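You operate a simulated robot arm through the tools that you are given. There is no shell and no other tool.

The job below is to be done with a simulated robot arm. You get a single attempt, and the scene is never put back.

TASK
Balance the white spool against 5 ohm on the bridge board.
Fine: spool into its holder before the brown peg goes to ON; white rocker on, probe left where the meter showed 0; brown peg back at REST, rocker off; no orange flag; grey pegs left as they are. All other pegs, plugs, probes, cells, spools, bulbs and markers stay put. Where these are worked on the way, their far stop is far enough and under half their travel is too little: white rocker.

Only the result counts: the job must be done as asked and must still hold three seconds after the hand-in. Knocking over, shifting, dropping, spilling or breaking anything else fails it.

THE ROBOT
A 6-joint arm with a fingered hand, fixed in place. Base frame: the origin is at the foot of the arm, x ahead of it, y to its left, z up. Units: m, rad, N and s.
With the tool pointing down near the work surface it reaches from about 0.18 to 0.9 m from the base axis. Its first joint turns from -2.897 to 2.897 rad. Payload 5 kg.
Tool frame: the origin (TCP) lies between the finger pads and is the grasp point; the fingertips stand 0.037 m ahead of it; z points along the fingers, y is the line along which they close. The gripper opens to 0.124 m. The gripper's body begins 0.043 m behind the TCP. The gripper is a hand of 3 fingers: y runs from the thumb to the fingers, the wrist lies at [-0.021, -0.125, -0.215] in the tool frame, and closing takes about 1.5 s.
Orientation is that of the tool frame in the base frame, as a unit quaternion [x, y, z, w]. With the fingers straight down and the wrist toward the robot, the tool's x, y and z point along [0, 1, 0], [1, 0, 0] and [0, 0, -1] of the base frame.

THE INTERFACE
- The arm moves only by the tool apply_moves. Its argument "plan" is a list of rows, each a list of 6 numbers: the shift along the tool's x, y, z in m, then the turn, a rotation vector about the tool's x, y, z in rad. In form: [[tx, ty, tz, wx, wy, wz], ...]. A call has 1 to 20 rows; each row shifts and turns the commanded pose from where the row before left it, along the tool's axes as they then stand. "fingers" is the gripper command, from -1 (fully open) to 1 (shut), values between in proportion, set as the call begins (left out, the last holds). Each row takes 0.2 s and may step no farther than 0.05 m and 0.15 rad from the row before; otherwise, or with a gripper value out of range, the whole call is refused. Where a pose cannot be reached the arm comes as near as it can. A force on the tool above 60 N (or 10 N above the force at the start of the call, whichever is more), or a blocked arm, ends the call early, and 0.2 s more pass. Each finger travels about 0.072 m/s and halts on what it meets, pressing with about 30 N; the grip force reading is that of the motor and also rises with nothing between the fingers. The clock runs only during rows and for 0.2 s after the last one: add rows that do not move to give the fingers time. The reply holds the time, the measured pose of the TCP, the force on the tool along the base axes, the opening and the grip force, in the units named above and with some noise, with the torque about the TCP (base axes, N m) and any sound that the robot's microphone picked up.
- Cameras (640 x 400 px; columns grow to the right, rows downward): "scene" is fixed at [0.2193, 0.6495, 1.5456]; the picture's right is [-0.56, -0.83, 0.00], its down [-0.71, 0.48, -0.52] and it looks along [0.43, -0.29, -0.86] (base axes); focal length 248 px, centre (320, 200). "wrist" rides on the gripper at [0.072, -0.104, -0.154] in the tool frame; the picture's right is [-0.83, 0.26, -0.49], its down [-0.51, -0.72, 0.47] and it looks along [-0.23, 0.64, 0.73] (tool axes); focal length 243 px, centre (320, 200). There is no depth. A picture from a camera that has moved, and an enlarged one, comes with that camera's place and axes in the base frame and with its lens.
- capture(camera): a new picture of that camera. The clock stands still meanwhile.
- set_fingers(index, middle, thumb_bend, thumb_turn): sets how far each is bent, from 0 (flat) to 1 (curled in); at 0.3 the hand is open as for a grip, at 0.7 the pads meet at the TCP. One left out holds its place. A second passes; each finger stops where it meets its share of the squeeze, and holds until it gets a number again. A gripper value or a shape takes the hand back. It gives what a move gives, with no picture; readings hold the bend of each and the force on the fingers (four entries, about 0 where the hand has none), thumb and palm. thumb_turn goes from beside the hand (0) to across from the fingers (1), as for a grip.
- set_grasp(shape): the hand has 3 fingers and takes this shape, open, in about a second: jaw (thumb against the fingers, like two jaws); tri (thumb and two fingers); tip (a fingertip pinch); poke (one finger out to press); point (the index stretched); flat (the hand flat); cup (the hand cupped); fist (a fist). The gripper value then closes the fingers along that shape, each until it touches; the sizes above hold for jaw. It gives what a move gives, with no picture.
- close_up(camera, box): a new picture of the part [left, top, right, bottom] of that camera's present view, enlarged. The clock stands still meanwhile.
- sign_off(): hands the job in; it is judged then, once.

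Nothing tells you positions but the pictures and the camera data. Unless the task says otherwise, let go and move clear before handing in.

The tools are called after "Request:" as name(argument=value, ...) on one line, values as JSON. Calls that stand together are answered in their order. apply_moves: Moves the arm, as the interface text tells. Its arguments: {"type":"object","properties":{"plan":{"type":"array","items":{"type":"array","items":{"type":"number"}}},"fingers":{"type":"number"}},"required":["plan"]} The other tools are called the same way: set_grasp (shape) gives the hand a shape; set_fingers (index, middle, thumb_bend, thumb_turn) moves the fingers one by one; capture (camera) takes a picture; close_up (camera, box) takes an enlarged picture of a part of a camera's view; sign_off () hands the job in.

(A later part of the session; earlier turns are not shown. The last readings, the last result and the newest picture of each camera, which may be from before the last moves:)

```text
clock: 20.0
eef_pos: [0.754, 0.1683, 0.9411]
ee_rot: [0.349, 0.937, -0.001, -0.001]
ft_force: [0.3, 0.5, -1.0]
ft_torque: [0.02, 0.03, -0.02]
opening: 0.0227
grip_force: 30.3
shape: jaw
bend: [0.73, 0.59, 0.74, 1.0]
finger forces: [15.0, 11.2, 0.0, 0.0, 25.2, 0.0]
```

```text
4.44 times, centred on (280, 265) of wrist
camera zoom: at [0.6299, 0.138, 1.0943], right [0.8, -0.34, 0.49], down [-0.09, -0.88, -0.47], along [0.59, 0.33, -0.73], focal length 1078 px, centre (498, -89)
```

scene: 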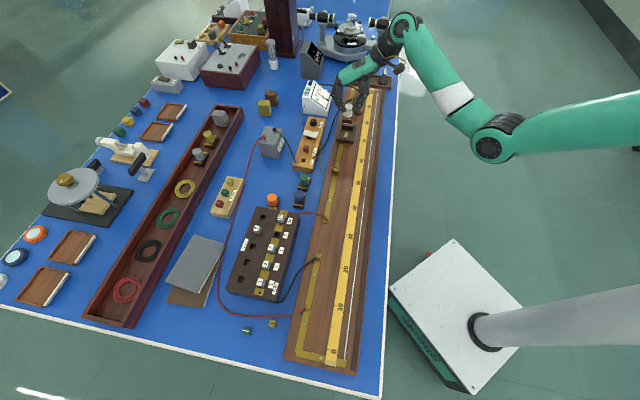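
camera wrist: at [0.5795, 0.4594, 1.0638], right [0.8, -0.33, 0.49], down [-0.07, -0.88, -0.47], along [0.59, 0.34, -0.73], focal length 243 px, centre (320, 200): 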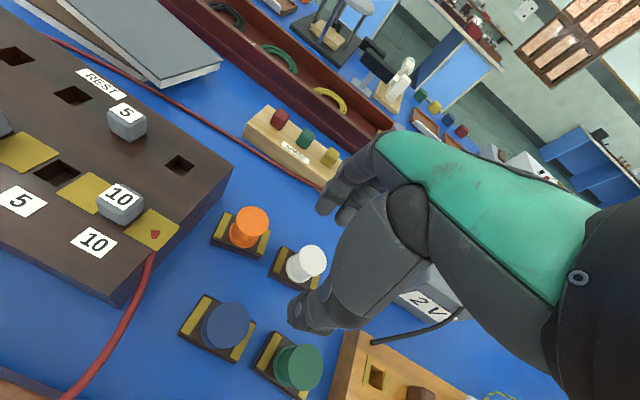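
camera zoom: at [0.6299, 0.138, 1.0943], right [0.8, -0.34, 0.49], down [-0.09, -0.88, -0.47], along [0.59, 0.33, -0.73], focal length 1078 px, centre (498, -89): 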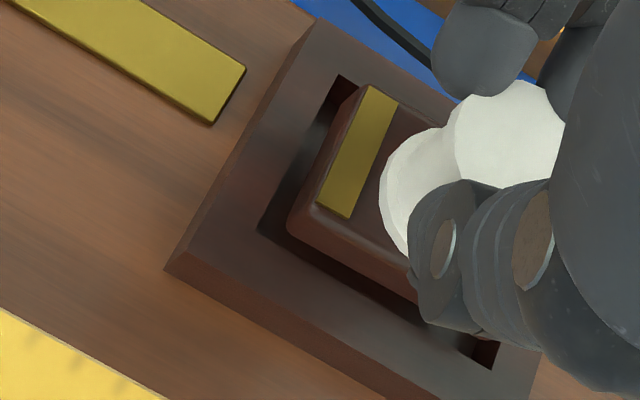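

Both edges now look parallel, with good front gaps; only about 2 mm toward the left is needed. I'll shift and lower gently into the recess.

Request:
apply_moves(plan=[[0, 0.0018, 0, 0, 0, 0], [0, 0, 0.004, 0, 0, 0], [0, 0, 0.004, 0, 0, 0], [0, 0, 0, 0, 0, 0]])

Request:
close_up(camera="scene", box=[334, 122, 358, 146])

Request:
close_up(camera="wrist", box=[235, 220, 325, 310])

```text
clock: 21.0
eef_pos: [0.7547, 0.1704, 0.9326]
ee_rot: [0.348, 0.937, -0.001, 0.0]
ft_force: [-0.4, -0.3, -1.5]
ft_torque: [0.03, 0.05, 0.0]
opening: 0.0229
grip_force: 30.0
shape: jaw
bend: [0.73, 0.59, 0.74, 1.0]
finger forces: [15.0, 11.4, 0.0, 0.1, 25.3, 0.0]
```

```text
16.00 times, centred on (346, 134) of scene
camera zoom: at [0.2193, 0.6495, 1.5456], right [-0.56, -0.83, 0.0], down [-0.71, 0.48, -0.52], along [0.43, -0.29, -0.86], focal length 3976 px, centre (-96, 1256)
```

zoom: 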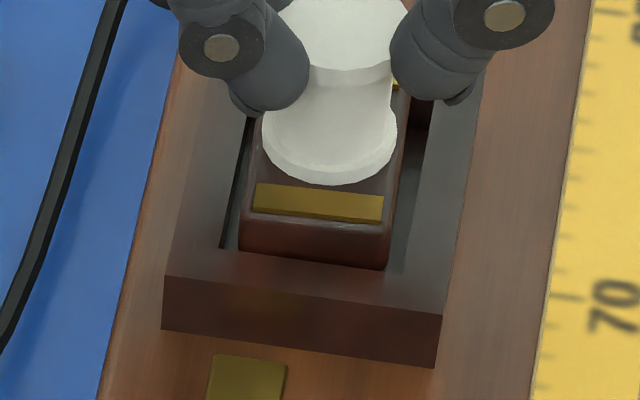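

```text
4.44 times, centred on (280, 265) of wrist
camera zoom: at [0.631, 0.1398, 1.0861], right [0.8, -0.34, 0.49], down [-0.09, -0.88, -0.47], along [0.59, 0.33, -0.73], focal length 1078 px, centre (498, -89)
```

zoom: 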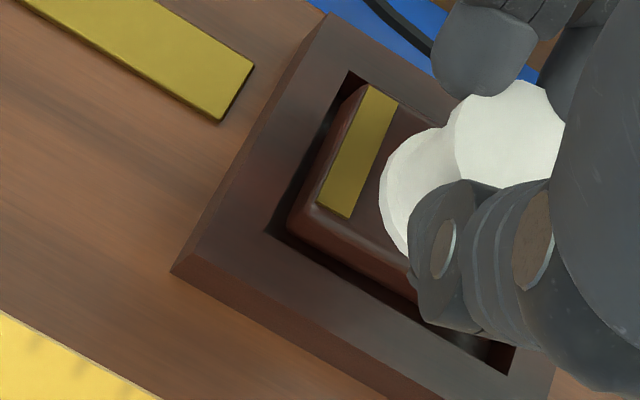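

The plate is entering the recess freely and is centred. I'll lower further in small steps until it meets the floor.

Request:
apply_moves(plan=[[0, 0, 0.004, 0, 0, 0], [0, 0, 0.004, 0, 0, 0], [0, 0, 0, 0, 0, 0]])

Request:
apply_moves(plan=[[0, 0, 0.003, 0, 0, 0], [0, 0, 0, 0, 0, 0]])

Request:
close_up(camera="scene", box=[334, 122, 358, 146])

Request:
close_up(camera="wrist", box=[235, 220, 325, 310])

```text
clock: 21.8
eef_pos: [0.7562, 0.1711, 0.9251]
ee_rot: [0.348, 0.937, 0.0, 0.001]
ft_force: [0.5, -0.1, 0.2]
ft_torque: [0.03, 0.02, 0.01]
opening: 0.0226
grip_force: 29.9
shape: jaw
bend: [0.73, 0.59, 0.74, 1.0]
finger forces: [15.1, 11.3, 0.0, 0.1, 25.3, 0.0]
```

```text
clock: 22.4
eef_pos: [0.7544, 0.1718, 0.9257]
ee_rot: [0.348, 0.937, 0.001, 0.002]
ft_force: [-3.2, -1.0, 15.4]
ft_torque: [-0.12, 0.04, -0.05]
opening: 0.0228
grip_force: 29.4
shape: jaw
bend: [0.73, 0.59, 0.74, 1.0]
finger forces: [15.1, 11.8, 0.1, 0.0, 29.0, 0.0]
```

```text
16.00 times, centred on (346, 134) of scene
camera zoom: at [0.2193, 0.6495, 1.5456], right [-0.56, -0.83, 0.0], down [-0.71, 0.48, -0.52], along [0.43, -0.29, -0.86], focal length 3976 px, centre (-96, 1256)
```

zoom: 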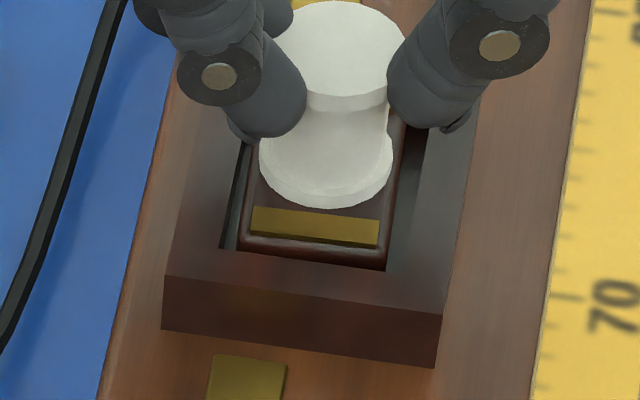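

```text
4.44 times, centred on (280, 265) of wrist
camera zoom: at [0.6304, 0.1398, 1.0774], right [0.8, -0.35, 0.5], down [-0.09, -0.88, -0.47], along [0.6, 0.33, -0.73], focal length 1078 px, centre (498, -89)
```

zoom: 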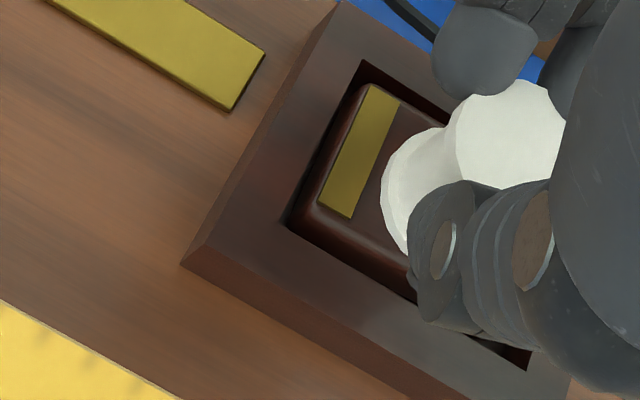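

The plate met the floor (15 N) fully inside the holder walls. I'll ease off and open the hand moderately.

Request:
apply_moves(plan=[[0, 0, -0.002, 0, 0, 0], [0, 0, 0, 0, 0, 0]])

Request:
apply_moves(plan=[[0, 0, 0, 0, 0, 0], [0, 0, 0, 0, 0, 0], [0, 0, 0, 0, 0, 0], [0, 0, 0, 0, 0, 0], [0, 0, 0, 0, 0, 0]], fingers=-0.2)

Request:
close_up(camera="scene", box=[330, 115, 362, 147])

Request:
close_up(camera="wrist", box=[235, 200, 335, 310])

```text
clock: 23.0
eef_pos: [0.7545, 0.1704, 0.9257]
ee_rot: [0.348, 0.937, 0.0, 0.001]
ft_force: [2.4, -1.0, 7.8]
ft_torque: [0.03, -0.12, -0.02]
opening: 0.0229
grip_force: 30.5
shape: jaw
bend: [0.73, 0.59, 0.74, 1.0]
finger forces: [14.4, 13.4, 0.0, 0.1, 25.5, 0.0]
```

```text
clock: 24.2
eef_pos: [0.7544, 0.1708, 0.9253]
ee_rot: [0.349, 0.937, 0.0, 0.0]
ft_force: [-0.2, -0.2, -0.1]
ft_torque: [-0.01, 0.01, 0.0]
opening: 0.074
grip_force: 0.1
shape: jaw
bend: [0.73, 0.41, 0.65, 1.0]
finger forces: [0.1, 0.1, 0.0, 0.0, 0.0, 0.0]
```

```text
12.50 times, centred on (346, 131) of scene
camera zoom: at [0.2193, 0.6495, 1.5456], right [-0.56, -0.83, 0.0], down [-0.71, 0.48, -0.52], along [0.43, -0.29, -0.86], focal length 3106 px, centre (-5, 1062)
```

zoom: 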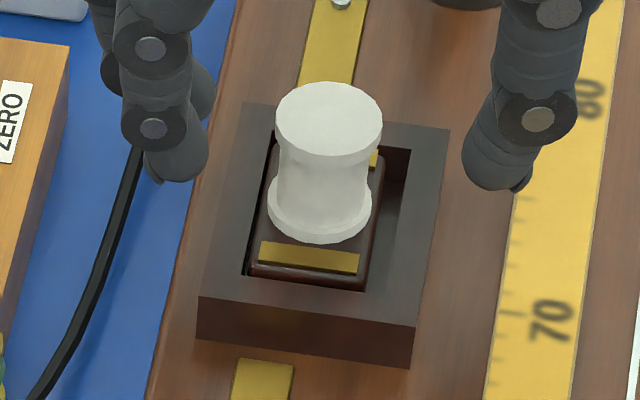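

```text
3.64 times, centred on (285, 255) of wrist
camera zoom: at [0.6303, 0.1401, 1.078], right [0.8, -0.34, 0.49], down [-0.09, -0.88, -0.47], along [0.59, 0.33, -0.73], focal length 882 px, centre (447, 0)
```

zoom: 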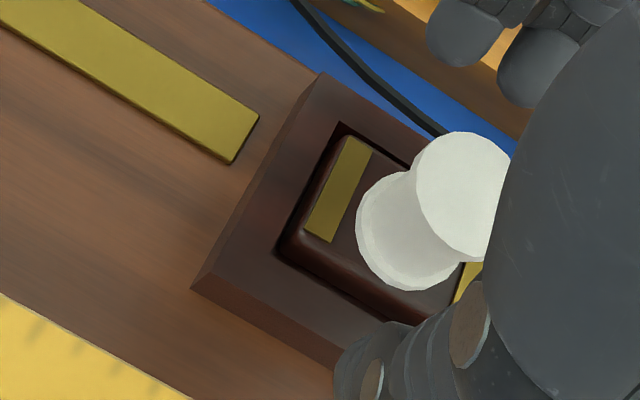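

The spool is in its holder and released. I'll rise straight up and inspect it.

Request:
apply_moves(plan=[[0, 0, -0.02, 0, 0, 0], [0, 0, -0.03, 0, 0, 0], [0, 0, -0.04, 0, 0, 0], [0, 0, 0, 0, 0, 0]])

Request:
close_up(camera="scene", box=[290, 90, 400, 170])

Request:
close_up(camera="wrist", box=[180, 180, 340, 340])

Request:
capture(camera="wrist")

```text
clock: 25.2
eef_pos: [0.7557, 0.1727, 1.0165]
ee_rot: [0.348, 0.937, 0.001, 0.0]
ft_force: [-0.3, 0.1, -0.1]
ft_torque: [-0.01, 0.03, 0.0]
opening: 0.0743
grip_force: 0.0
shape: jaw
bend: [0.73, 0.41, 0.65, 1.0]
finger forces: [0.0, 0.0, 0.0, 0.1, 0.1, 0.0]
```

```text
5.00 times, centred on (345, 130) of scene
camera zoom: at [0.2193, 0.6495, 1.5456], right [-0.56, -0.83, 0.0], down [-0.71, 0.48, -0.52], along [0.43, -0.29, -0.86], focal length 1243 px, centre (195, 550)
```

zoom: 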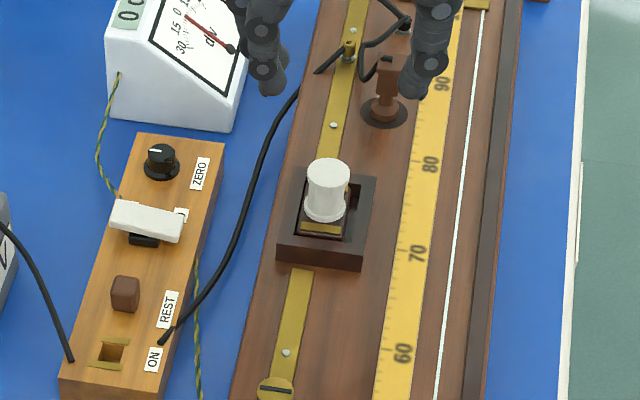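

```text
2.50 times, centred on (260, 260) of wrist
camera zoom: at [0.6311, 0.141, 1.1691], right [0.8, -0.34, 0.49], down [-0.09, -0.88, -0.47], along [0.59, 0.33, -0.73], focal length 606 px, centre (470, 50)
```

zoom: 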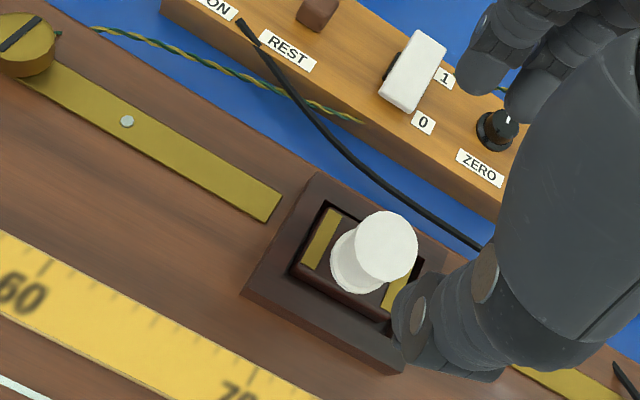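

```text
taken
camera wrist: at [0.6311, 0.141, 1.1691], right [0.8, -0.34, 0.49], down [-0.09, -0.88, -0.47], along [0.59, 0.33, -0.73], focal length 243 px, centre (320, 200)
```

wrist: 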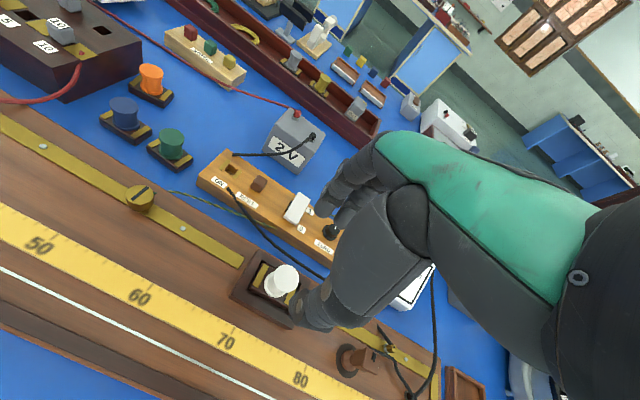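

The spool sits level in the holder. By triangulation the brown peg's head is near (0.788, 0.328, 0.846), with the ON hole 54 mm back along the board. I'll move over the peg with a narrower opening.

Request:
apply_moves(plan=[[0, 0, 0, 0, 0, 0.07], [0.0217, 0.0332, 0, 0, 0, 0], [0.0217, 0.0332, 0, 0, 0, 0], [0.0217, 0.0332, 0, 0, 0, 0], [0.0217, 0.0332, 0, 0, 0, 0], [0, 0, 0.03, 0, 0, 0], [0, 0, 0, 0, 0, 0]], fingers=0.1)

Request:
close_up(camera="scene", box=[280, 105, 340, 165])

Request:
capture(camera="wrist")

Request:
close_up(camera="wrist", box=[200, 200, 340, 340])

```text
clock: 26.8
eef_pos: [0.7872, 0.3267, 0.9871]
ee_rot: [0.381, 0.925, -0.001, 0.001]
ft_force: [0.6, 0.3, -0.1]
ft_torque: [-0.01, -0.04, 0.0]
opening: 0.0561
grip_force: 0.1
shape: jaw
bend: [0.74, 0.47, 0.71, 1.0]
finger forces: [0.0, 0.0, 0.1, 0.0, 0.0, 0.0]
```

```text
6.67 times, centred on (310, 135) of scene
camera zoom: at [0.2193, 0.6495, 1.5456], right [-0.56, -0.83, 0.0], down [-0.71, 0.48, -0.52], along [0.43, -0.29, -0.86], focal length 1657 px, centre (387, 633)
```

zoom: 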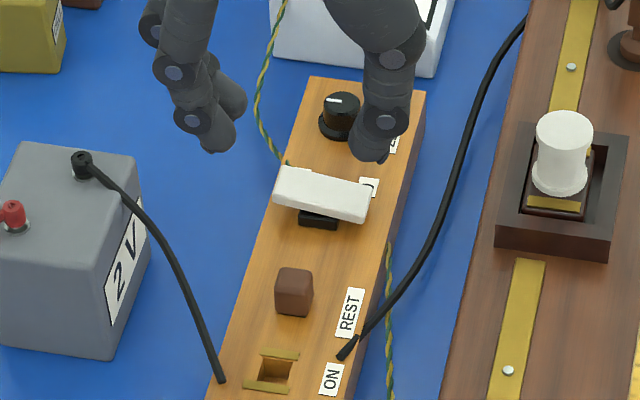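

```text
taken
camera wrist: at [0.661, 0.305, 1.1396], right [0.77, -0.4, 0.49], down [-0.15, -0.87, -0.47], along [0.62, 0.29, -0.73], focal length 243 px, centre (320, 200)
```

wrist: 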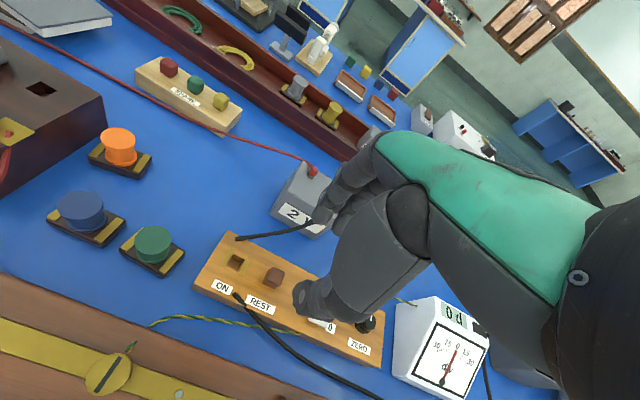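

```text
2.86 times, centred on (270, 270) of wrist
camera zoom: at [0.661, 0.305, 1.1396], right [0.77, -0.4, 0.49], down [-0.15, -0.87, -0.47], along [0.62, 0.29, -0.73], focal length 693 px, centre (463, 0)
```

zoom: 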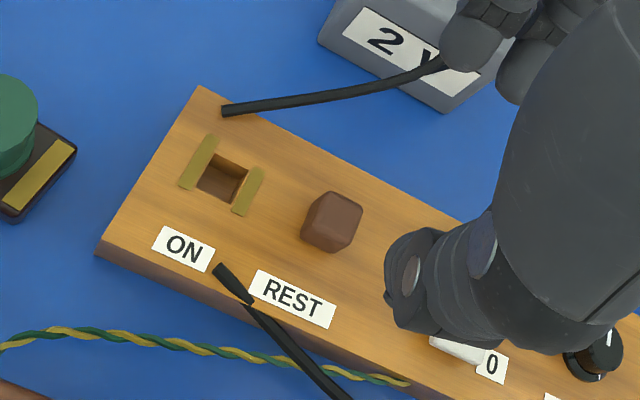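

The peg's head is nearly below the hand. I'll descend to just above it, keeping well clear of the rocker, and re-check.

Request:
apply_moves(plan=[[0, 0.002, 0.025, 0, 0, 0], [0, 0, 0.025, 0, 0, 0], [0, 0, 0.025, 0, 0, 0], [0, 0, 0.01, 0, 0, 0], [0, 0, 0, 0, 0, 0]])

Request:
close_up(camera="scene", box=[290, 115, 340, 165])

Request:
close_up(camera="wrist", box=[220, 180, 360, 320])

```text
clock: 28.0
eef_pos: [0.7884, 0.3303, 0.9017]
ee_rot: [0.38, 0.925, 0.0, 0.0]
ft_force: [-0.6, 0.4, -0.2]
ft_torque: [0.03, -0.02, 0.01]
opening: 0.056
grip_force: 0.1
shape: jaw
bend: [0.74, 0.47, 0.71, 1.0]
finger forces: [0.1, 0.0, 0.0, 0.1, 0.1, 0.0]
```

```text
8.00 times, centred on (315, 140) of scene
camera zoom: at [0.2193, 0.6495, 1.5456], right [-0.56, -0.83, 0.0], down [-0.71, 0.48, -0.52], along [0.43, -0.29, -0.86], focal length 1988 px, centre (360, 680)
```

zoom: 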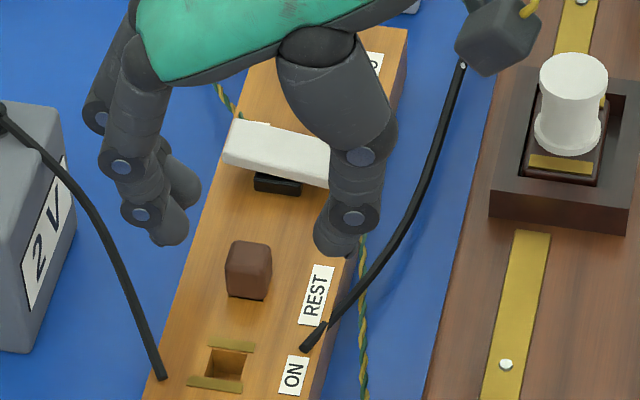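

```text
2.86 times, centred on (290, 250) of wrist
camera zoom: at [0.6626, 0.3066, 1.0534], right [0.77, -0.4, 0.49], down [-0.15, -0.87, -0.47], along [0.62, 0.29, -0.73], focal length 693 px, centre (406, 57)
```

zoom: 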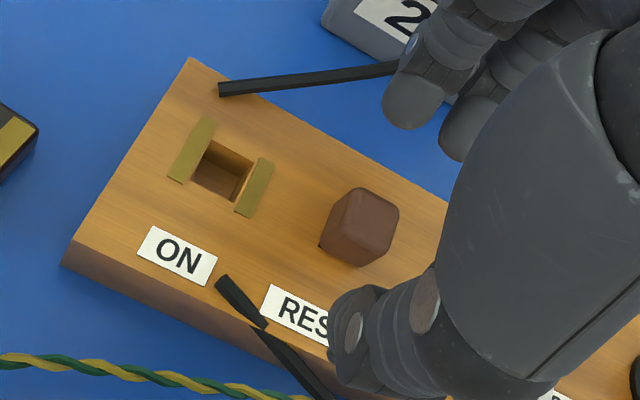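

The head (about 16 mm wide, 20 mm tall) is centred between thumb and fingers. I'll go down around it and grip.

Request:
apply_moves(plan=[[0, 0, 0.01, 0, 0, 0], [0, 0, 0.01, 0, 0, 0], [0, 0, 0.006, 0, 0, 0], [0, 0, 0, 0, 0, 0]])

Request:
close_up(camera="scene", box=[290, 115, 340, 165])

Request:
close_up(camera="wrist", box=[220, 180, 360, 320])

```text
clock: 29.0
eef_pos: [0.7872, 0.3283, 0.8739]
ee_rot: [0.381, 0.925, -0.001, 0.001]
ft_force: [-0.1, -0.9, -0.2]
ft_torque: [0.01, -0.03, 0.0]
opening: 0.0561
grip_force: 0.1
shape: jaw
bend: [0.74, 0.47, 0.71, 1.0]
finger forces: [0.1, 0.1, 0.1, 0.0, 0.1, 0.0]
```

```text
8.00 times, centred on (315, 140) of scene
camera zoom: at [0.2193, 0.6495, 1.5456], right [-0.56, -0.83, 0.0], down [-0.71, 0.48, -0.52], along [0.43, -0.29, -0.86], focal length 1988 px, centre (360, 680)
```

zoom: 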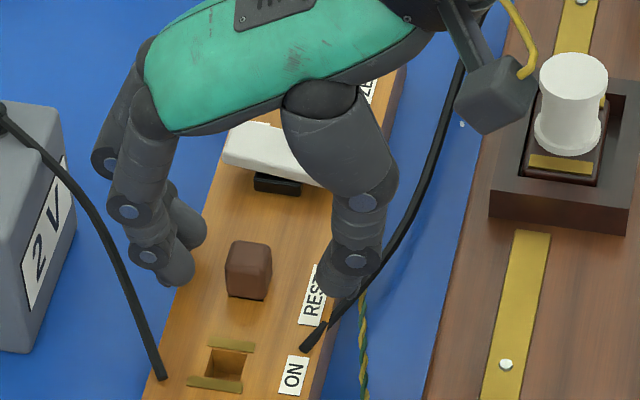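

```text
2.86 times, centred on (290, 250) of wrist
camera zoom: at [0.6617, 0.3063, 1.0267], right [0.77, -0.4, 0.49], down [-0.15, -0.87, -0.47], along [0.62, 0.29, -0.73], focal length 693 px, centre (406, 57)
```

zoom: 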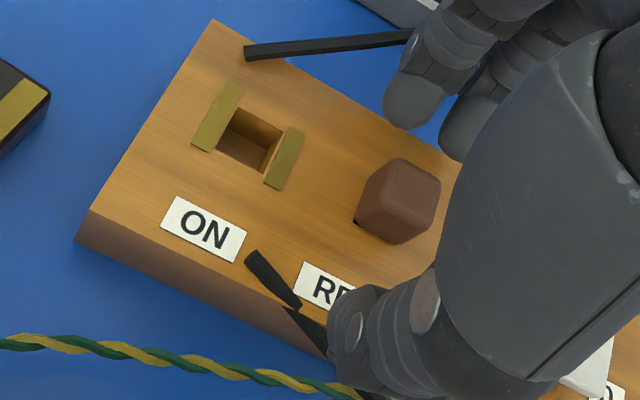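

The tips bracket the head evenly. I'll close on it.

Request:
apply_moves(plan=[[0, 0, 0, 0, 0, 0], [0, 0, 0, 0, 0, 0], [0, 0, 0, 0, 0, 0], [0, 0, 0, 0, 0, 0], [0, 0, 0, 0, 0, 0], [0, 0, 0, 0, 0, 0]], fingers=1)

Request:
close_up(camera="scene", box=[290, 115, 340, 165])

Request:
close_up(camera="wrist", box=[220, 180, 360, 320])

```text
clock: 30.4
eef_pos: [0.787, 0.3279, 0.8745]
ee_rot: [0.381, 0.925, -0.001, 0.001]
ft_force: [-0.8, -0.1, 0.2]
ft_torque: [0.01, 0.0, 0.0]
opening: 0.015
grip_force: 29.9
shape: jaw
bend: [0.72, 0.63, 0.74, 1.0]
finger forces: [17.8, 7.8, 0.1, 0.0, 25.8, 0.0]
```

```text
8.00 times, centred on (315, 140) of scene
camera zoom: at [0.2193, 0.6495, 1.5456], right [-0.56, -0.83, 0.0], down [-0.71, 0.48, -0.52], along [0.43, -0.29, -0.86], focal length 1988 px, centre (360, 680)
```

zoom: 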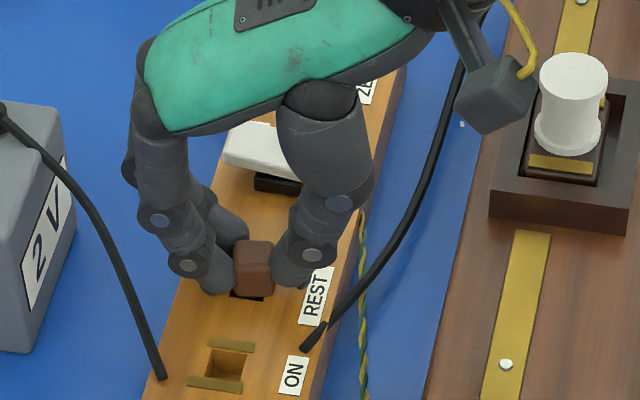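

```text
2.86 times, centred on (290, 250) of wrist
camera zoom: at [0.6616, 0.3063, 1.0267], right [0.77, -0.4, 0.49], down [-0.15, -0.87, -0.47], along [0.62, 0.29, -0.73], focal length 693 px, centre (406, 57)
```

zoom: 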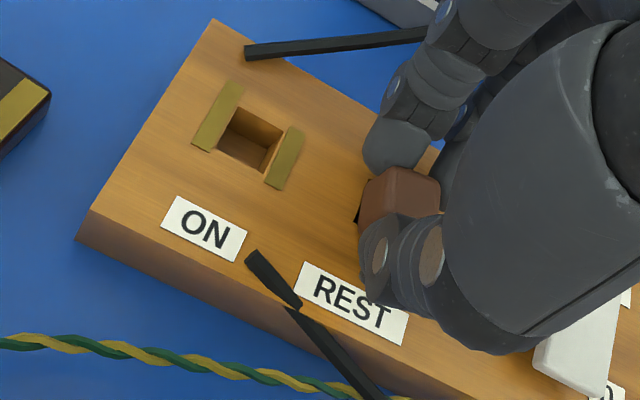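

The head is gripped by all fingers. I'll lift the peg straight out.

Request:
apply_moves(plan=[[0, 0, -0.008, 0, 0, 0], [0, 0, -0.01, 0, 0, 0], [0, 0, -0.012, 0, 0, 0], [0, 0, -0.015, 0, 0, 0], [0, 0, 0, 0, 0, 0]])

Request:
close_up(camera="scene", box=[290, 115, 340, 165])

Request:
close_up(camera="wrist", box=[220, 180, 360, 320])

```text
clock: 31.6
eef_pos: [0.7895, 0.329, 0.9194]
ee_rot: [0.382, 0.924, -0.001, 0.0]
ft_force: [-0.1, 0.3, -0.8]
ft_torque: [0.03, 0.0, -0.01]
opening: 0.0141
grip_force: 30.4
shape: jaw
bend: [0.72, 0.64, 0.74, 1.0]
finger forces: [19.2, 8.4, 0.0, 0.0, 25.3, 0.1]
```

```text
8.00 times, centred on (315, 140) of scene
camera zoom: at [0.2193, 0.6495, 1.5456], right [-0.56, -0.83, 0.0], down [-0.71, 0.48, -0.52], along [0.43, -0.29, -0.86], focal length 1988 px, centre (360, 680)
```

zoom: 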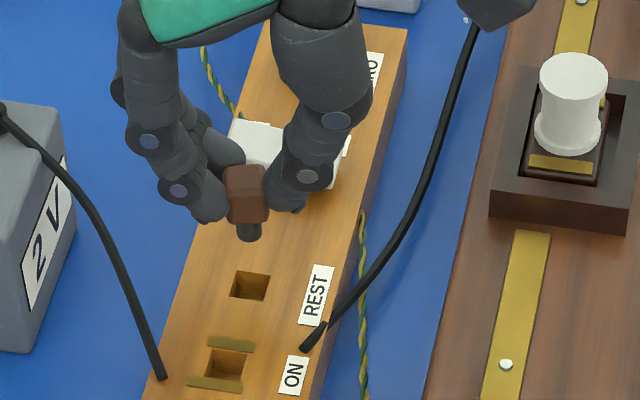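

```text
2.86 times, centred on (290, 250) of wrist
camera zoom: at [0.6632, 0.3061, 1.0728], right [0.77, -0.4, 0.49], down [-0.15, -0.87, -0.47], along [0.62, 0.29, -0.73], focal length 693 px, centre (406, 57)
```

zoom: 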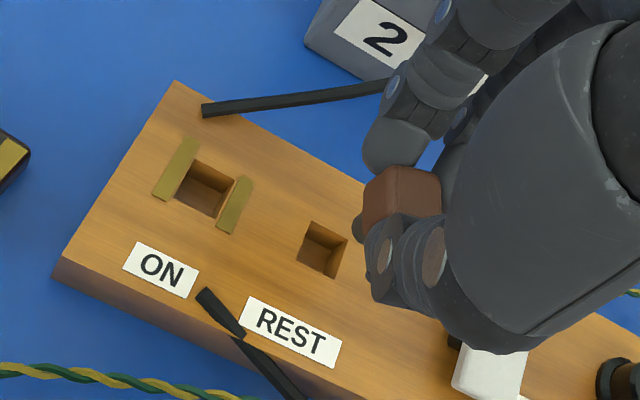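

The peg is out, with a round black shank, and the square ON hole is 50 mm along the tool's +x. I'll carry it there at this height and check.

Request:
apply_moves(plan=[[0.025, 0, 0, 0, 0, 0], [0.025, 0, 0, 0, 0, 0], [0, 0, 0.015, 0, 0, 0], [0, 0, 0, 0, 0, 0]])

Request:
close_up(camera="scene", box=[290, 125, 330, 165])

Request:
close_up(camera="wrist", box=[220, 180, 360, 320])

```text
clock: 32.6
eef_pos: [0.7541, 0.365, 0.9037]
ee_rot: [0.381, 0.924, -0.001, 0.001]
ft_force: [-0.2, -0.7, -0.2]
ft_torque: [0.02, -0.01, -0.03]
opening: 0.0141
grip_force: 29.8
shape: jaw
bend: [0.72, 0.64, 0.74, 1.0]
finger forces: [19.3, 8.3, 0.0, 0.0, 25.3, 0.0]
```

```text
10.00 times, centred on (310, 145) of scene
camera zoom: at [0.2193, 0.6495, 1.5456], right [-0.56, -0.83, 0.0], down [-0.71, 0.48, -0.52], along [0.43, -0.29, -0.86], focal length 2485 px, centre (420, 750)
```

zoom: 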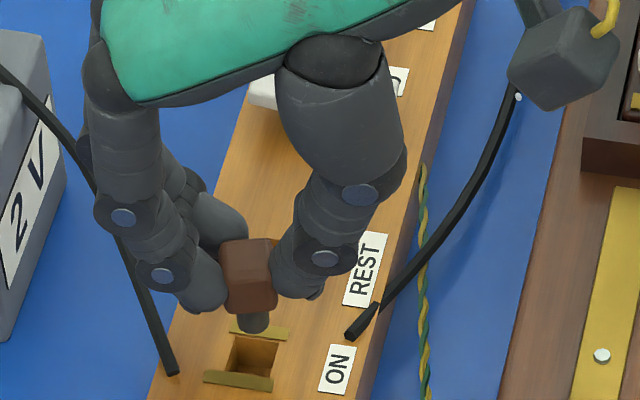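

```text
2.86 times, centred on (290, 250) of wrist
camera zoom: at [0.628, 0.3414, 1.0562], right [0.77, -0.4, 0.49], down [-0.15, -0.87, -0.47], along [0.62, 0.29, -0.73], focal length 693 px, centre (406, 57)
```

zoom: 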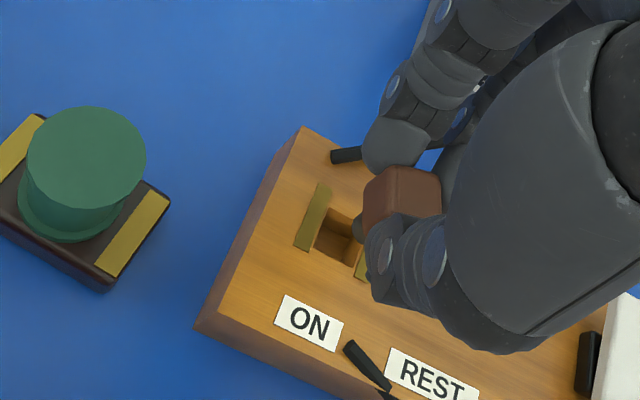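

The shank is above the ON hole, about 1.5 mm off toward the thumb side. I'll correct and insert gently.

Request:
apply_moves(plan=[[0, 0.0015, 0.006, 0, 0, 0], [0, 0, 0.008, 0, 0, 0], [0, 0, 0.006, 0, 0, 0], [0, 0, 0, 0, 0, 0]])

Request:
close_up(camera="scene", box=[290, 125, 330, 165])

Request:
close_up(camera="wrist", box=[220, 180, 360, 320])

```text
clock: 33.6
eef_pos: [0.7537, 0.3651, 0.8827]
ee_rot: [0.381, 0.925, 0.0, 0.0]
ft_force: [-0.6, 0.4, 0.5]
ft_torque: [0.02, -0.04, 0.03]
opening: 0.0143
grip_force: 29.9
shape: jaw
bend: [0.72, 0.64, 0.74, 1.0]
finger forces: [19.4, 8.2, 0.0, 0.0, 25.3, 0.0]
```

```text
10.00 times, centred on (310, 145) of scene
camera zoom: at [0.2193, 0.6495, 1.5456], right [-0.56, -0.83, 0.0], down [-0.71, 0.48, -0.52], along [0.43, -0.29, -0.86], focal length 2485 px, centre (420, 750)
```

zoom: 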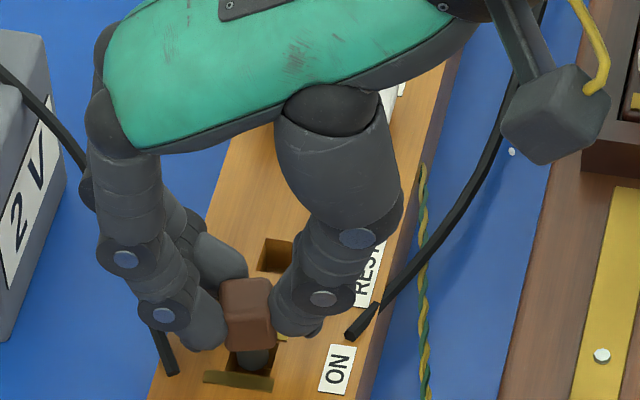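

```text
2.86 times, centred on (290, 250) of wrist
camera zoom: at [0.6281, 0.3428, 1.0364], right [0.77, -0.4, 0.49], down [-0.15, -0.87, -0.47], along [0.62, 0.29, -0.73], focal length 693 px, centre (406, 57)
```

zoom: 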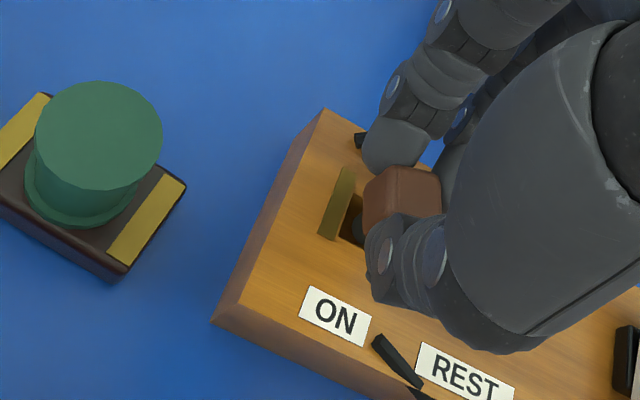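

The shank has entered the ON hole with no force. I'll push on down to seat it.

Request:
apply_moves(plan=[[0, 0, 0.005, 0, 0, 0], [0, 0, 0.004, 0, 0, 0], [0, 0, 0, 0, 0, 0]])

Request:
close_up(camera="scene", box=[290, 125, 330, 165])

Request:
close_up(camera="wrist", box=[220, 180, 360, 320])

```text
clock: 34.4
eef_pos: [0.7525, 0.3634, 0.8738]
ee_rot: [0.381, 0.924, 0.0, 0.0]
ft_force: [-0.7, 0.4, -0.8]
ft_torque: [0.01, -0.02, -0.02]
opening: 0.014
grip_force: 30.3
shape: jaw
bend: [0.72, 0.64, 0.74, 1.0]
finger forces: [19.4, 8.1, 0.0, 0.0, 25.2, 0.0]
```

```text
10.00 times, centred on (310, 145) of scene
camera zoom: at [0.2193, 0.6495, 1.5456], right [-0.56, -0.83, 0.0], down [-0.71, 0.48, -0.52], along [0.43, -0.29, -0.86], focal length 2485 px, centre (420, 750)
```

zoom: 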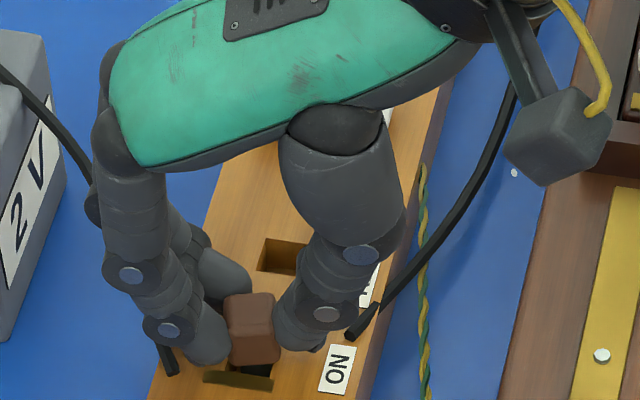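

```text
2.86 times, centred on (290, 250) of wrist
camera zoom: at [0.6281, 0.3416, 1.0275], right [0.77, -0.4, 0.49], down [-0.15, -0.87, -0.47], along [0.62, 0.29, -0.73], focal length 693 px, centre (406, 57)
```

zoom: 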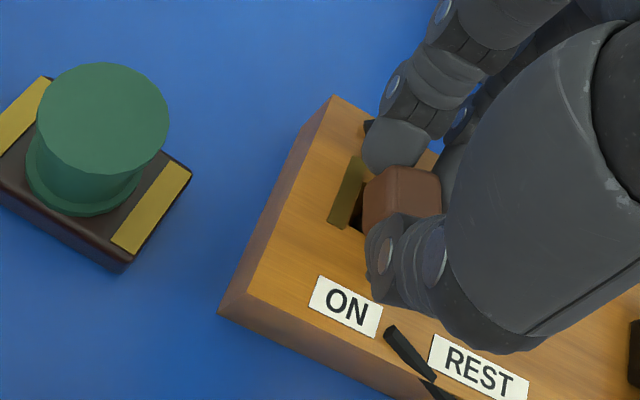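

No resistance yet, so I'll press a little further until it seats.

Request:
apply_moves(plan=[[0, 0, 0.002, 0, 0, 0], [0, 0, 0, 0, 0, 0]])

Request:
apply_moves(plan=[[0, 0, 0.002, 0, 0, 0], [0, 0, 0, 0, 0, 0]])

```text
clock: 35.0
eef_pos: [0.7537, 0.364, 0.8727]
ee_rot: [0.381, 0.925, 0.0, 0.002]
ft_force: [-0.2, -1.0, -0.8]
ft_torque: [0.0, 0.03, 0.02]
opening: 0.0142
grip_force: 30.3
shape: jaw
bend: [0.72, 0.64, 0.74, 1.0]
finger forces: [19.3, 8.2, 0.0, 0.0, 25.2, 0.0]
```

```text
clock: 35.6
eef_pos: [0.7536, 0.3644, 0.8731]
ee_rot: [0.382, 0.924, 0.001, 0.001]
ft_force: [-1.5, 0.1, 7.5]
ft_torque: [0.03, 0.04, 0.01]
opening: 0.0145
grip_force: 30.8
shape: jaw
bend: [0.72, 0.64, 0.74, 1.0]
finger forces: [19.8, 8.0, 0.1, 0.1, 27.1, 0.0]
```

The peg has bottomed out (7.5 N). I'll ease off, release and look.

Request:
apply_moves(plan=[[0, 0, -0.002, 0, 0, 0]])

Request:
apply_moves(plan=[[0, 0, 0, 0, 0, 0], [0, 0, 0, 0, 0, 0], [0, 0, 0, 0, 0, 0], [0, 0, -0.01, 0, 0, 0], [0, 0, -0.02, 0, 0, 0], [0, 0, -0.03, 0, 0, 0], [0, 0, 0, 0, 0, 0]], fingers=0.1)

Request:
close_up(camera="scene", box=[280, 95, 350, 165])

Request:
close_up(camera="wrist", box=[200, 200, 340, 340])

Request:
capture(camera="wrist")

```text
clock: 36.0
eef_pos: [0.7535, 0.3639, 0.8725]
ee_rot: [0.381, 0.925, 0.0, 0.0]
ft_force: [-0.5, 0.5, 1.6]
ft_torque: [0.06, 0.05, -0.03]
opening: 0.0142
grip_force: 30.5
shape: jaw
bend: [0.72, 0.64, 0.74, 1.0]
finger forces: [19.8, 8.2, 0.0, 0.1, 25.5, 0.0]
```

```text
clock: 37.6
eef_pos: [0.7531, 0.3645, 0.9328]
ee_rot: [0.382, 0.924, 0.001, 0.0]
ft_force: [0.2, 0.9, 0.2]
ft_torque: [0.01, 0.0, 0.0]
opening: 0.0555
grip_force: 0.2
shape: jaw
bend: [0.74, 0.47, 0.71, 1.0]
finger forces: [0.1, 0.0, 0.0, 0.0, 0.0, 0.0]
```

```text
5.71 times, centred on (315, 130) of scene
camera zoom: at [0.2193, 0.6495, 1.5456], right [-0.56, -0.83, 0.0], down [-0.71, 0.48, -0.52], along [0.43, -0.29, -0.86], focal length 1420 px, centre (349, 600)
```

zoom: 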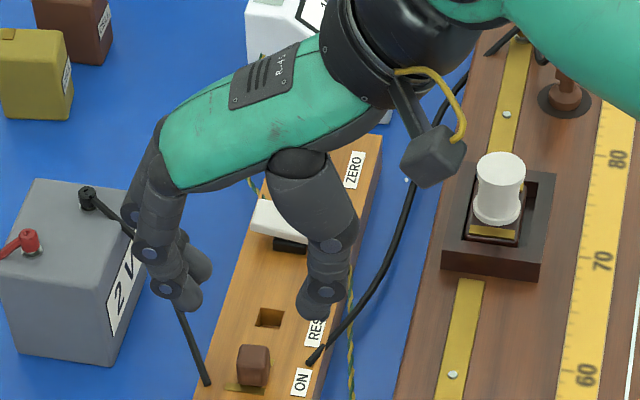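

```text
2.86 times, centred on (270, 270) of wrist
camera zoom: at [0.6272, 0.3423, 1.0863], right [0.77, -0.4, 0.49], down [-0.15, -0.87, -0.47], along [0.62, 0.29, -0.73], focal length 693 px, centre (463, 0)
```

zoom: 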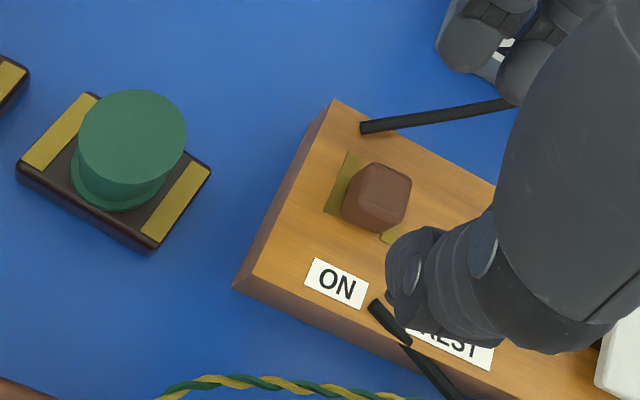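

```text
taken
camera wrist: at [0.6272, 0.3423, 1.0863], right [0.77, -0.4, 0.49], down [-0.15, -0.87, -0.47], along [0.62, 0.29, -0.73], focal length 243 px, centre (320, 200)
```

wrist: 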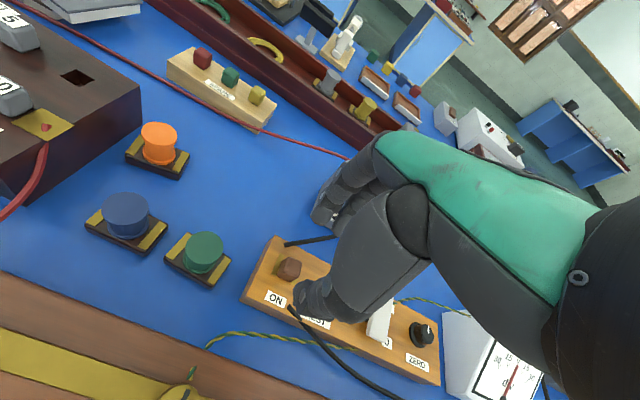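

The peg is seated at ON. Next is the white rocker, whose far "1" end must go down; it lies near the reach limit at about (0.84, 0.28). I'll rise and try the one-finger poke shape to see where its tip lies.

Request:
apply_moves(plan=[[0, 0, -0.03, 0, 0, 0], [0, 0, -0.03, 0, 0, 0], [0, 0, 0, 0, 0, 0]])

Request:
set_grasp(shape="poke")

Request:
capture(camera="wrist")

Request:
close_up(camera="scene", box=[260, 85, 360, 165])

```text
clock: 38.4
eef_pos: [0.7515, 0.3646, 0.9926]
ee_rot: [0.381, 0.924, 0.0, 0.0]
ft_force: [-0.8, -0.3, 0.3]
ft_torque: [-0.01, 0.0, -0.04]
opening: 0.0554
grip_force: 0.1
shape: jaw
bend: [0.74, 0.47, 0.71, 1.0]
finger forces: [0.0, 0.0, 0.0, 0.1, 0.1, 0.0]
```

```text
clock: 39.3
eef_pos: [0.7516, 0.364, 0.9922]
ee_rot: [0.381, 0.925, 0.0, 0.0]
ft_force: [-0.2, -0.8, 0.2]
ft_torque: [0.0, -0.03, -0.02]
opening: 0.0
grip_force: 0.0
shape: poke
bend: [0.7, 0.7, 1.0, 1.0]
finger forces: [0.0, 0.0, 0.1, 0.0, 0.0, 0.0]
```

```text
taken
camera wrist: at [0.6261, 0.342, 1.1457], right [0.77, -0.4, 0.49], down [-0.15, -0.87, -0.47], along [0.62, 0.29, -0.73], focal length 243 px, centre (320, 200)
```

wrist: 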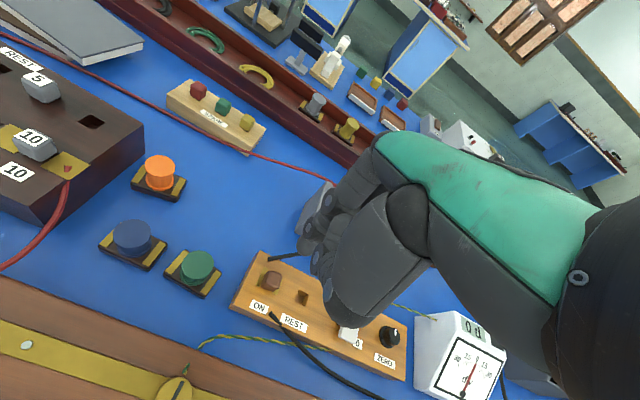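

```text
5.00 times, centred on (310, 125) of scene
camera zoom: at [0.2193, 0.6495, 1.5456], right [-0.56, -0.83, 0.0], down [-0.71, 0.48, -0.52], along [0.43, -0.29, -0.86], focal length 1243 px, centre (370, 575)
```

zoom: 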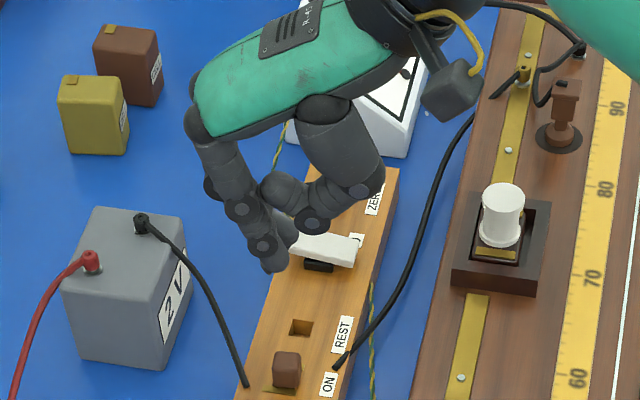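

Poke presents two fingers at the grasp point with the thumb folded. I'll curl the middle finger too, so only the index presses.

Request:
set_fingers(index=0.7, middle=1.0, thumb_bend=1.0)

Request:
capture(camera="wrist")

Request:
close_up(camera="scene", box=[260, 85, 360, 165])

```text
clock: 40.3
eef_pos: [0.7522, 0.365, 0.9932]
ee_rot: [0.382, 0.924, -0.001, 0.001]
ft_force: [-0.9, 0.4, -0.2]
ft_torque: [-0.03, 0.01, -0.01]
opening: 0.033
grip_force: 0.1
shape: fingers
bend: [0.3, 1.0, 1.0, 1.0]
finger forces: [0.1, 0.1, 0.1, 0.0, 0.0, 0.0]
```

```text
taken
camera wrist: at [0.6261, 0.342, 1.1458], right [0.77, -0.4, 0.49], down [-0.15, -0.87, -0.47], along [0.62, 0.29, -0.73], focal length 243 px, centre (320, 200)
```

wrist: 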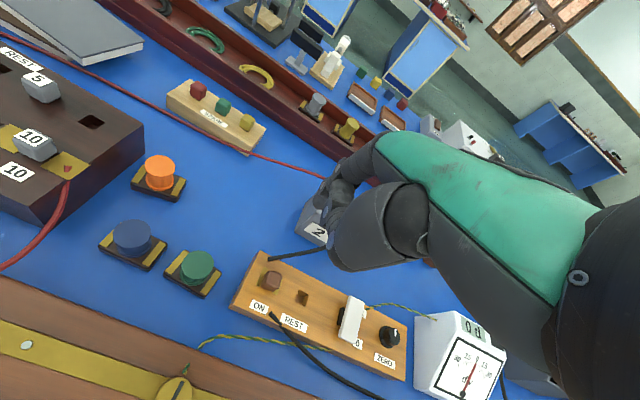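

```text
5.00 times, centred on (310, 125) of scene
camera zoom: at [0.2193, 0.6495, 1.5456], right [-0.56, -0.83, 0.0], down [-0.71, 0.48, -0.52], along [0.43, -0.29, -0.86], focal length 1243 px, centre (370, 575)
```

zoom: 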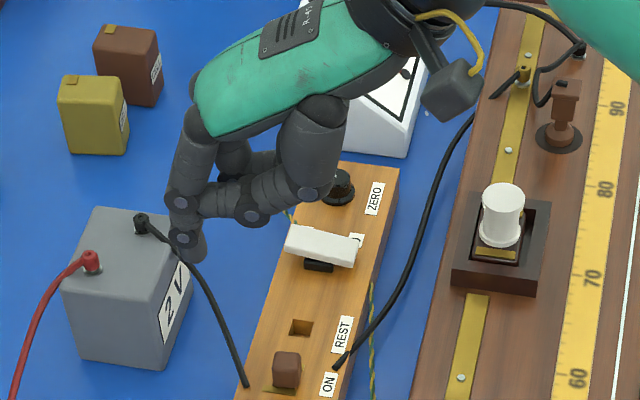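

Index-only splays away from the grasp point, so plain poke with two fingers side by side across the rocker is better. I'll set it and hover over the rocker's far "1" end.

Request:
set_grasp(shape="poke")

Request:
apply_moves(plan=[[-0.0417, 0.0039, 0, 0, 0, 0], [-0.0417, 0.0039, 0, 0, 0, 0], [-0.0417, 0.0039, 0, 0, 0, 0], [0, 0, 0.03, 0, 0, 0], [0, 0, 0.02, 0, 0, 0], [0, 0, 0, 0, 0, 0]])

Request:
close_up(camera="scene", box=[280, 90, 350, 150])

Request:
capture(camera="wrist")

```text
clock: 41.2
eef_pos: [0.7516, 0.3639, 0.9926]
ee_rot: [0.382, 0.924, -0.001, 0.001]
ft_force: [-1.1, 0.2, 0.3]
ft_torque: [0.01, 0.02, 0.01]
opening: 0.0
grip_force: 0.0
shape: poke
bend: [0.7, 0.7, 1.0, 1.0]
finger forces: [0.0, 0.0, 0.0, 0.1, 0.1, 0.0]
```

```text
clock: 42.6
eef_pos: [0.8508, 0.2854, 0.943]
ee_rot: [0.381, 0.925, 0.0, 0.0]
ft_force: [-1.0, 1.0, 1.0]
ft_torque: [0.03, 0.02, 0.02]
opening: 0.0
grip_force: 0.1
shape: poke
bend: [0.7, 0.7, 1.0, 1.0]
finger forces: [0.1, 0.1, 0.1, 0.0, 0.0, 0.0]
```

```text
6.67 times, centred on (315, 120) of scene
camera zoom: at [0.2193, 0.6495, 1.5456], right [-0.56, -0.83, 0.0], down [-0.71, 0.48, -0.52], along [0.43, -0.29, -0.86], focal length 1657 px, centre (353, 733)
```

zoom: 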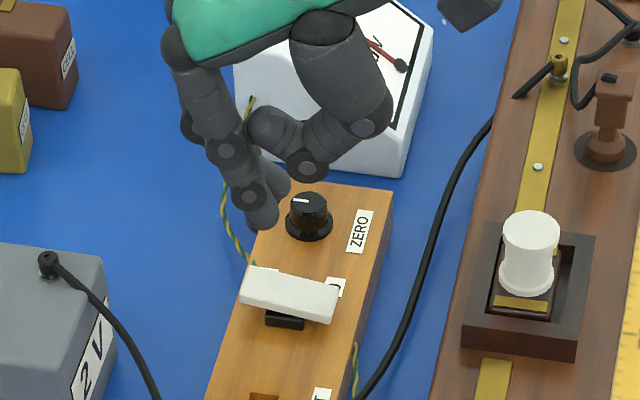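

```text
taken
camera wrist: at [0.7245, 0.2625, 1.0947], right [0.77, -0.4, 0.49], down [-0.15, -0.87, -0.47], along [0.62, 0.29, -0.73], focal length 243 px, centre (320, 200)
```

wrist: 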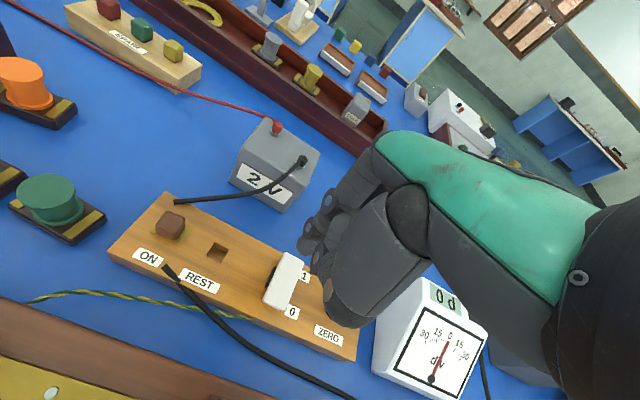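

The fingertips line up with the far part of the rocker in both views. I'll descend slowly until I feel it.

Request:
apply_moves(plan=[[0, 0, 0.02, 0, 0, 0], [0, 0, 0.015, 0, 0, 0], [0, 0, 0.01, 0, 0, 0], [0, 0, 0, 0, 0, 0]])

Request:
close_up(camera="scene", box=[285, 95, 345, 145])

Request:
close_up(camera="wrist", box=[200, 180, 360, 340])

```text
clock: 43.6
eef_pos: [0.8506, 0.2845, 0.8976]
ee_rot: [0.381, 0.924, 0.0, 0.001]
ft_force: [-0.3, -0.4, 0.0]
ft_torque: [-0.03, -0.02, 0.02]
opening: 0.0
grip_force: 0.1
shape: poke
bend: [0.7, 0.7, 1.0, 1.0]
finger forces: [0.0, 0.0, 0.0, 0.0, 0.0, 0.0]
```

```text
8.00 times, centred on (315, 120) of scene
camera zoom: at [0.2193, 0.6495, 1.5456], right [-0.56, -0.83, 0.0], down [-0.71, 0.48, -0.52], along [0.43, -0.29, -0.86], focal length 1988 px, centre (360, 840)
```

zoom: 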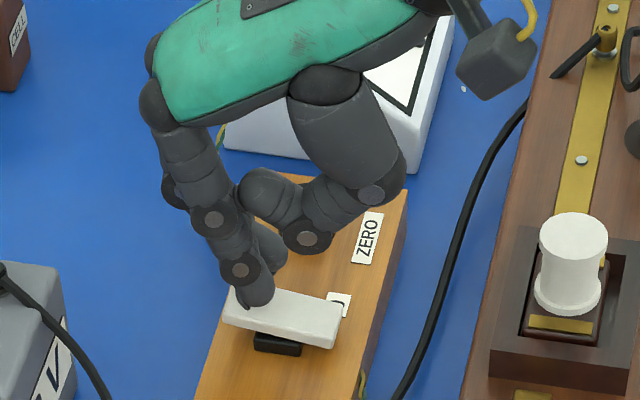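

```text
2.50 times, centred on (280, 260) of wrist
camera zoom: at [0.7251, 0.262, 1.0506], right [0.77, -0.4, 0.49], down [-0.15, -0.87, -0.47], along [0.62, 0.29, -0.73], focal length 606 px, centre (420, 50)
```

zoom: 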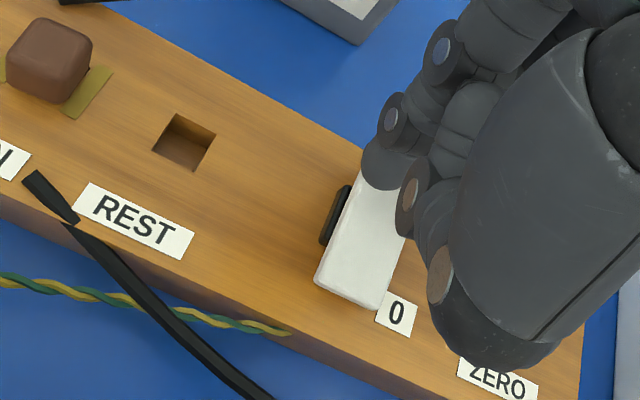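

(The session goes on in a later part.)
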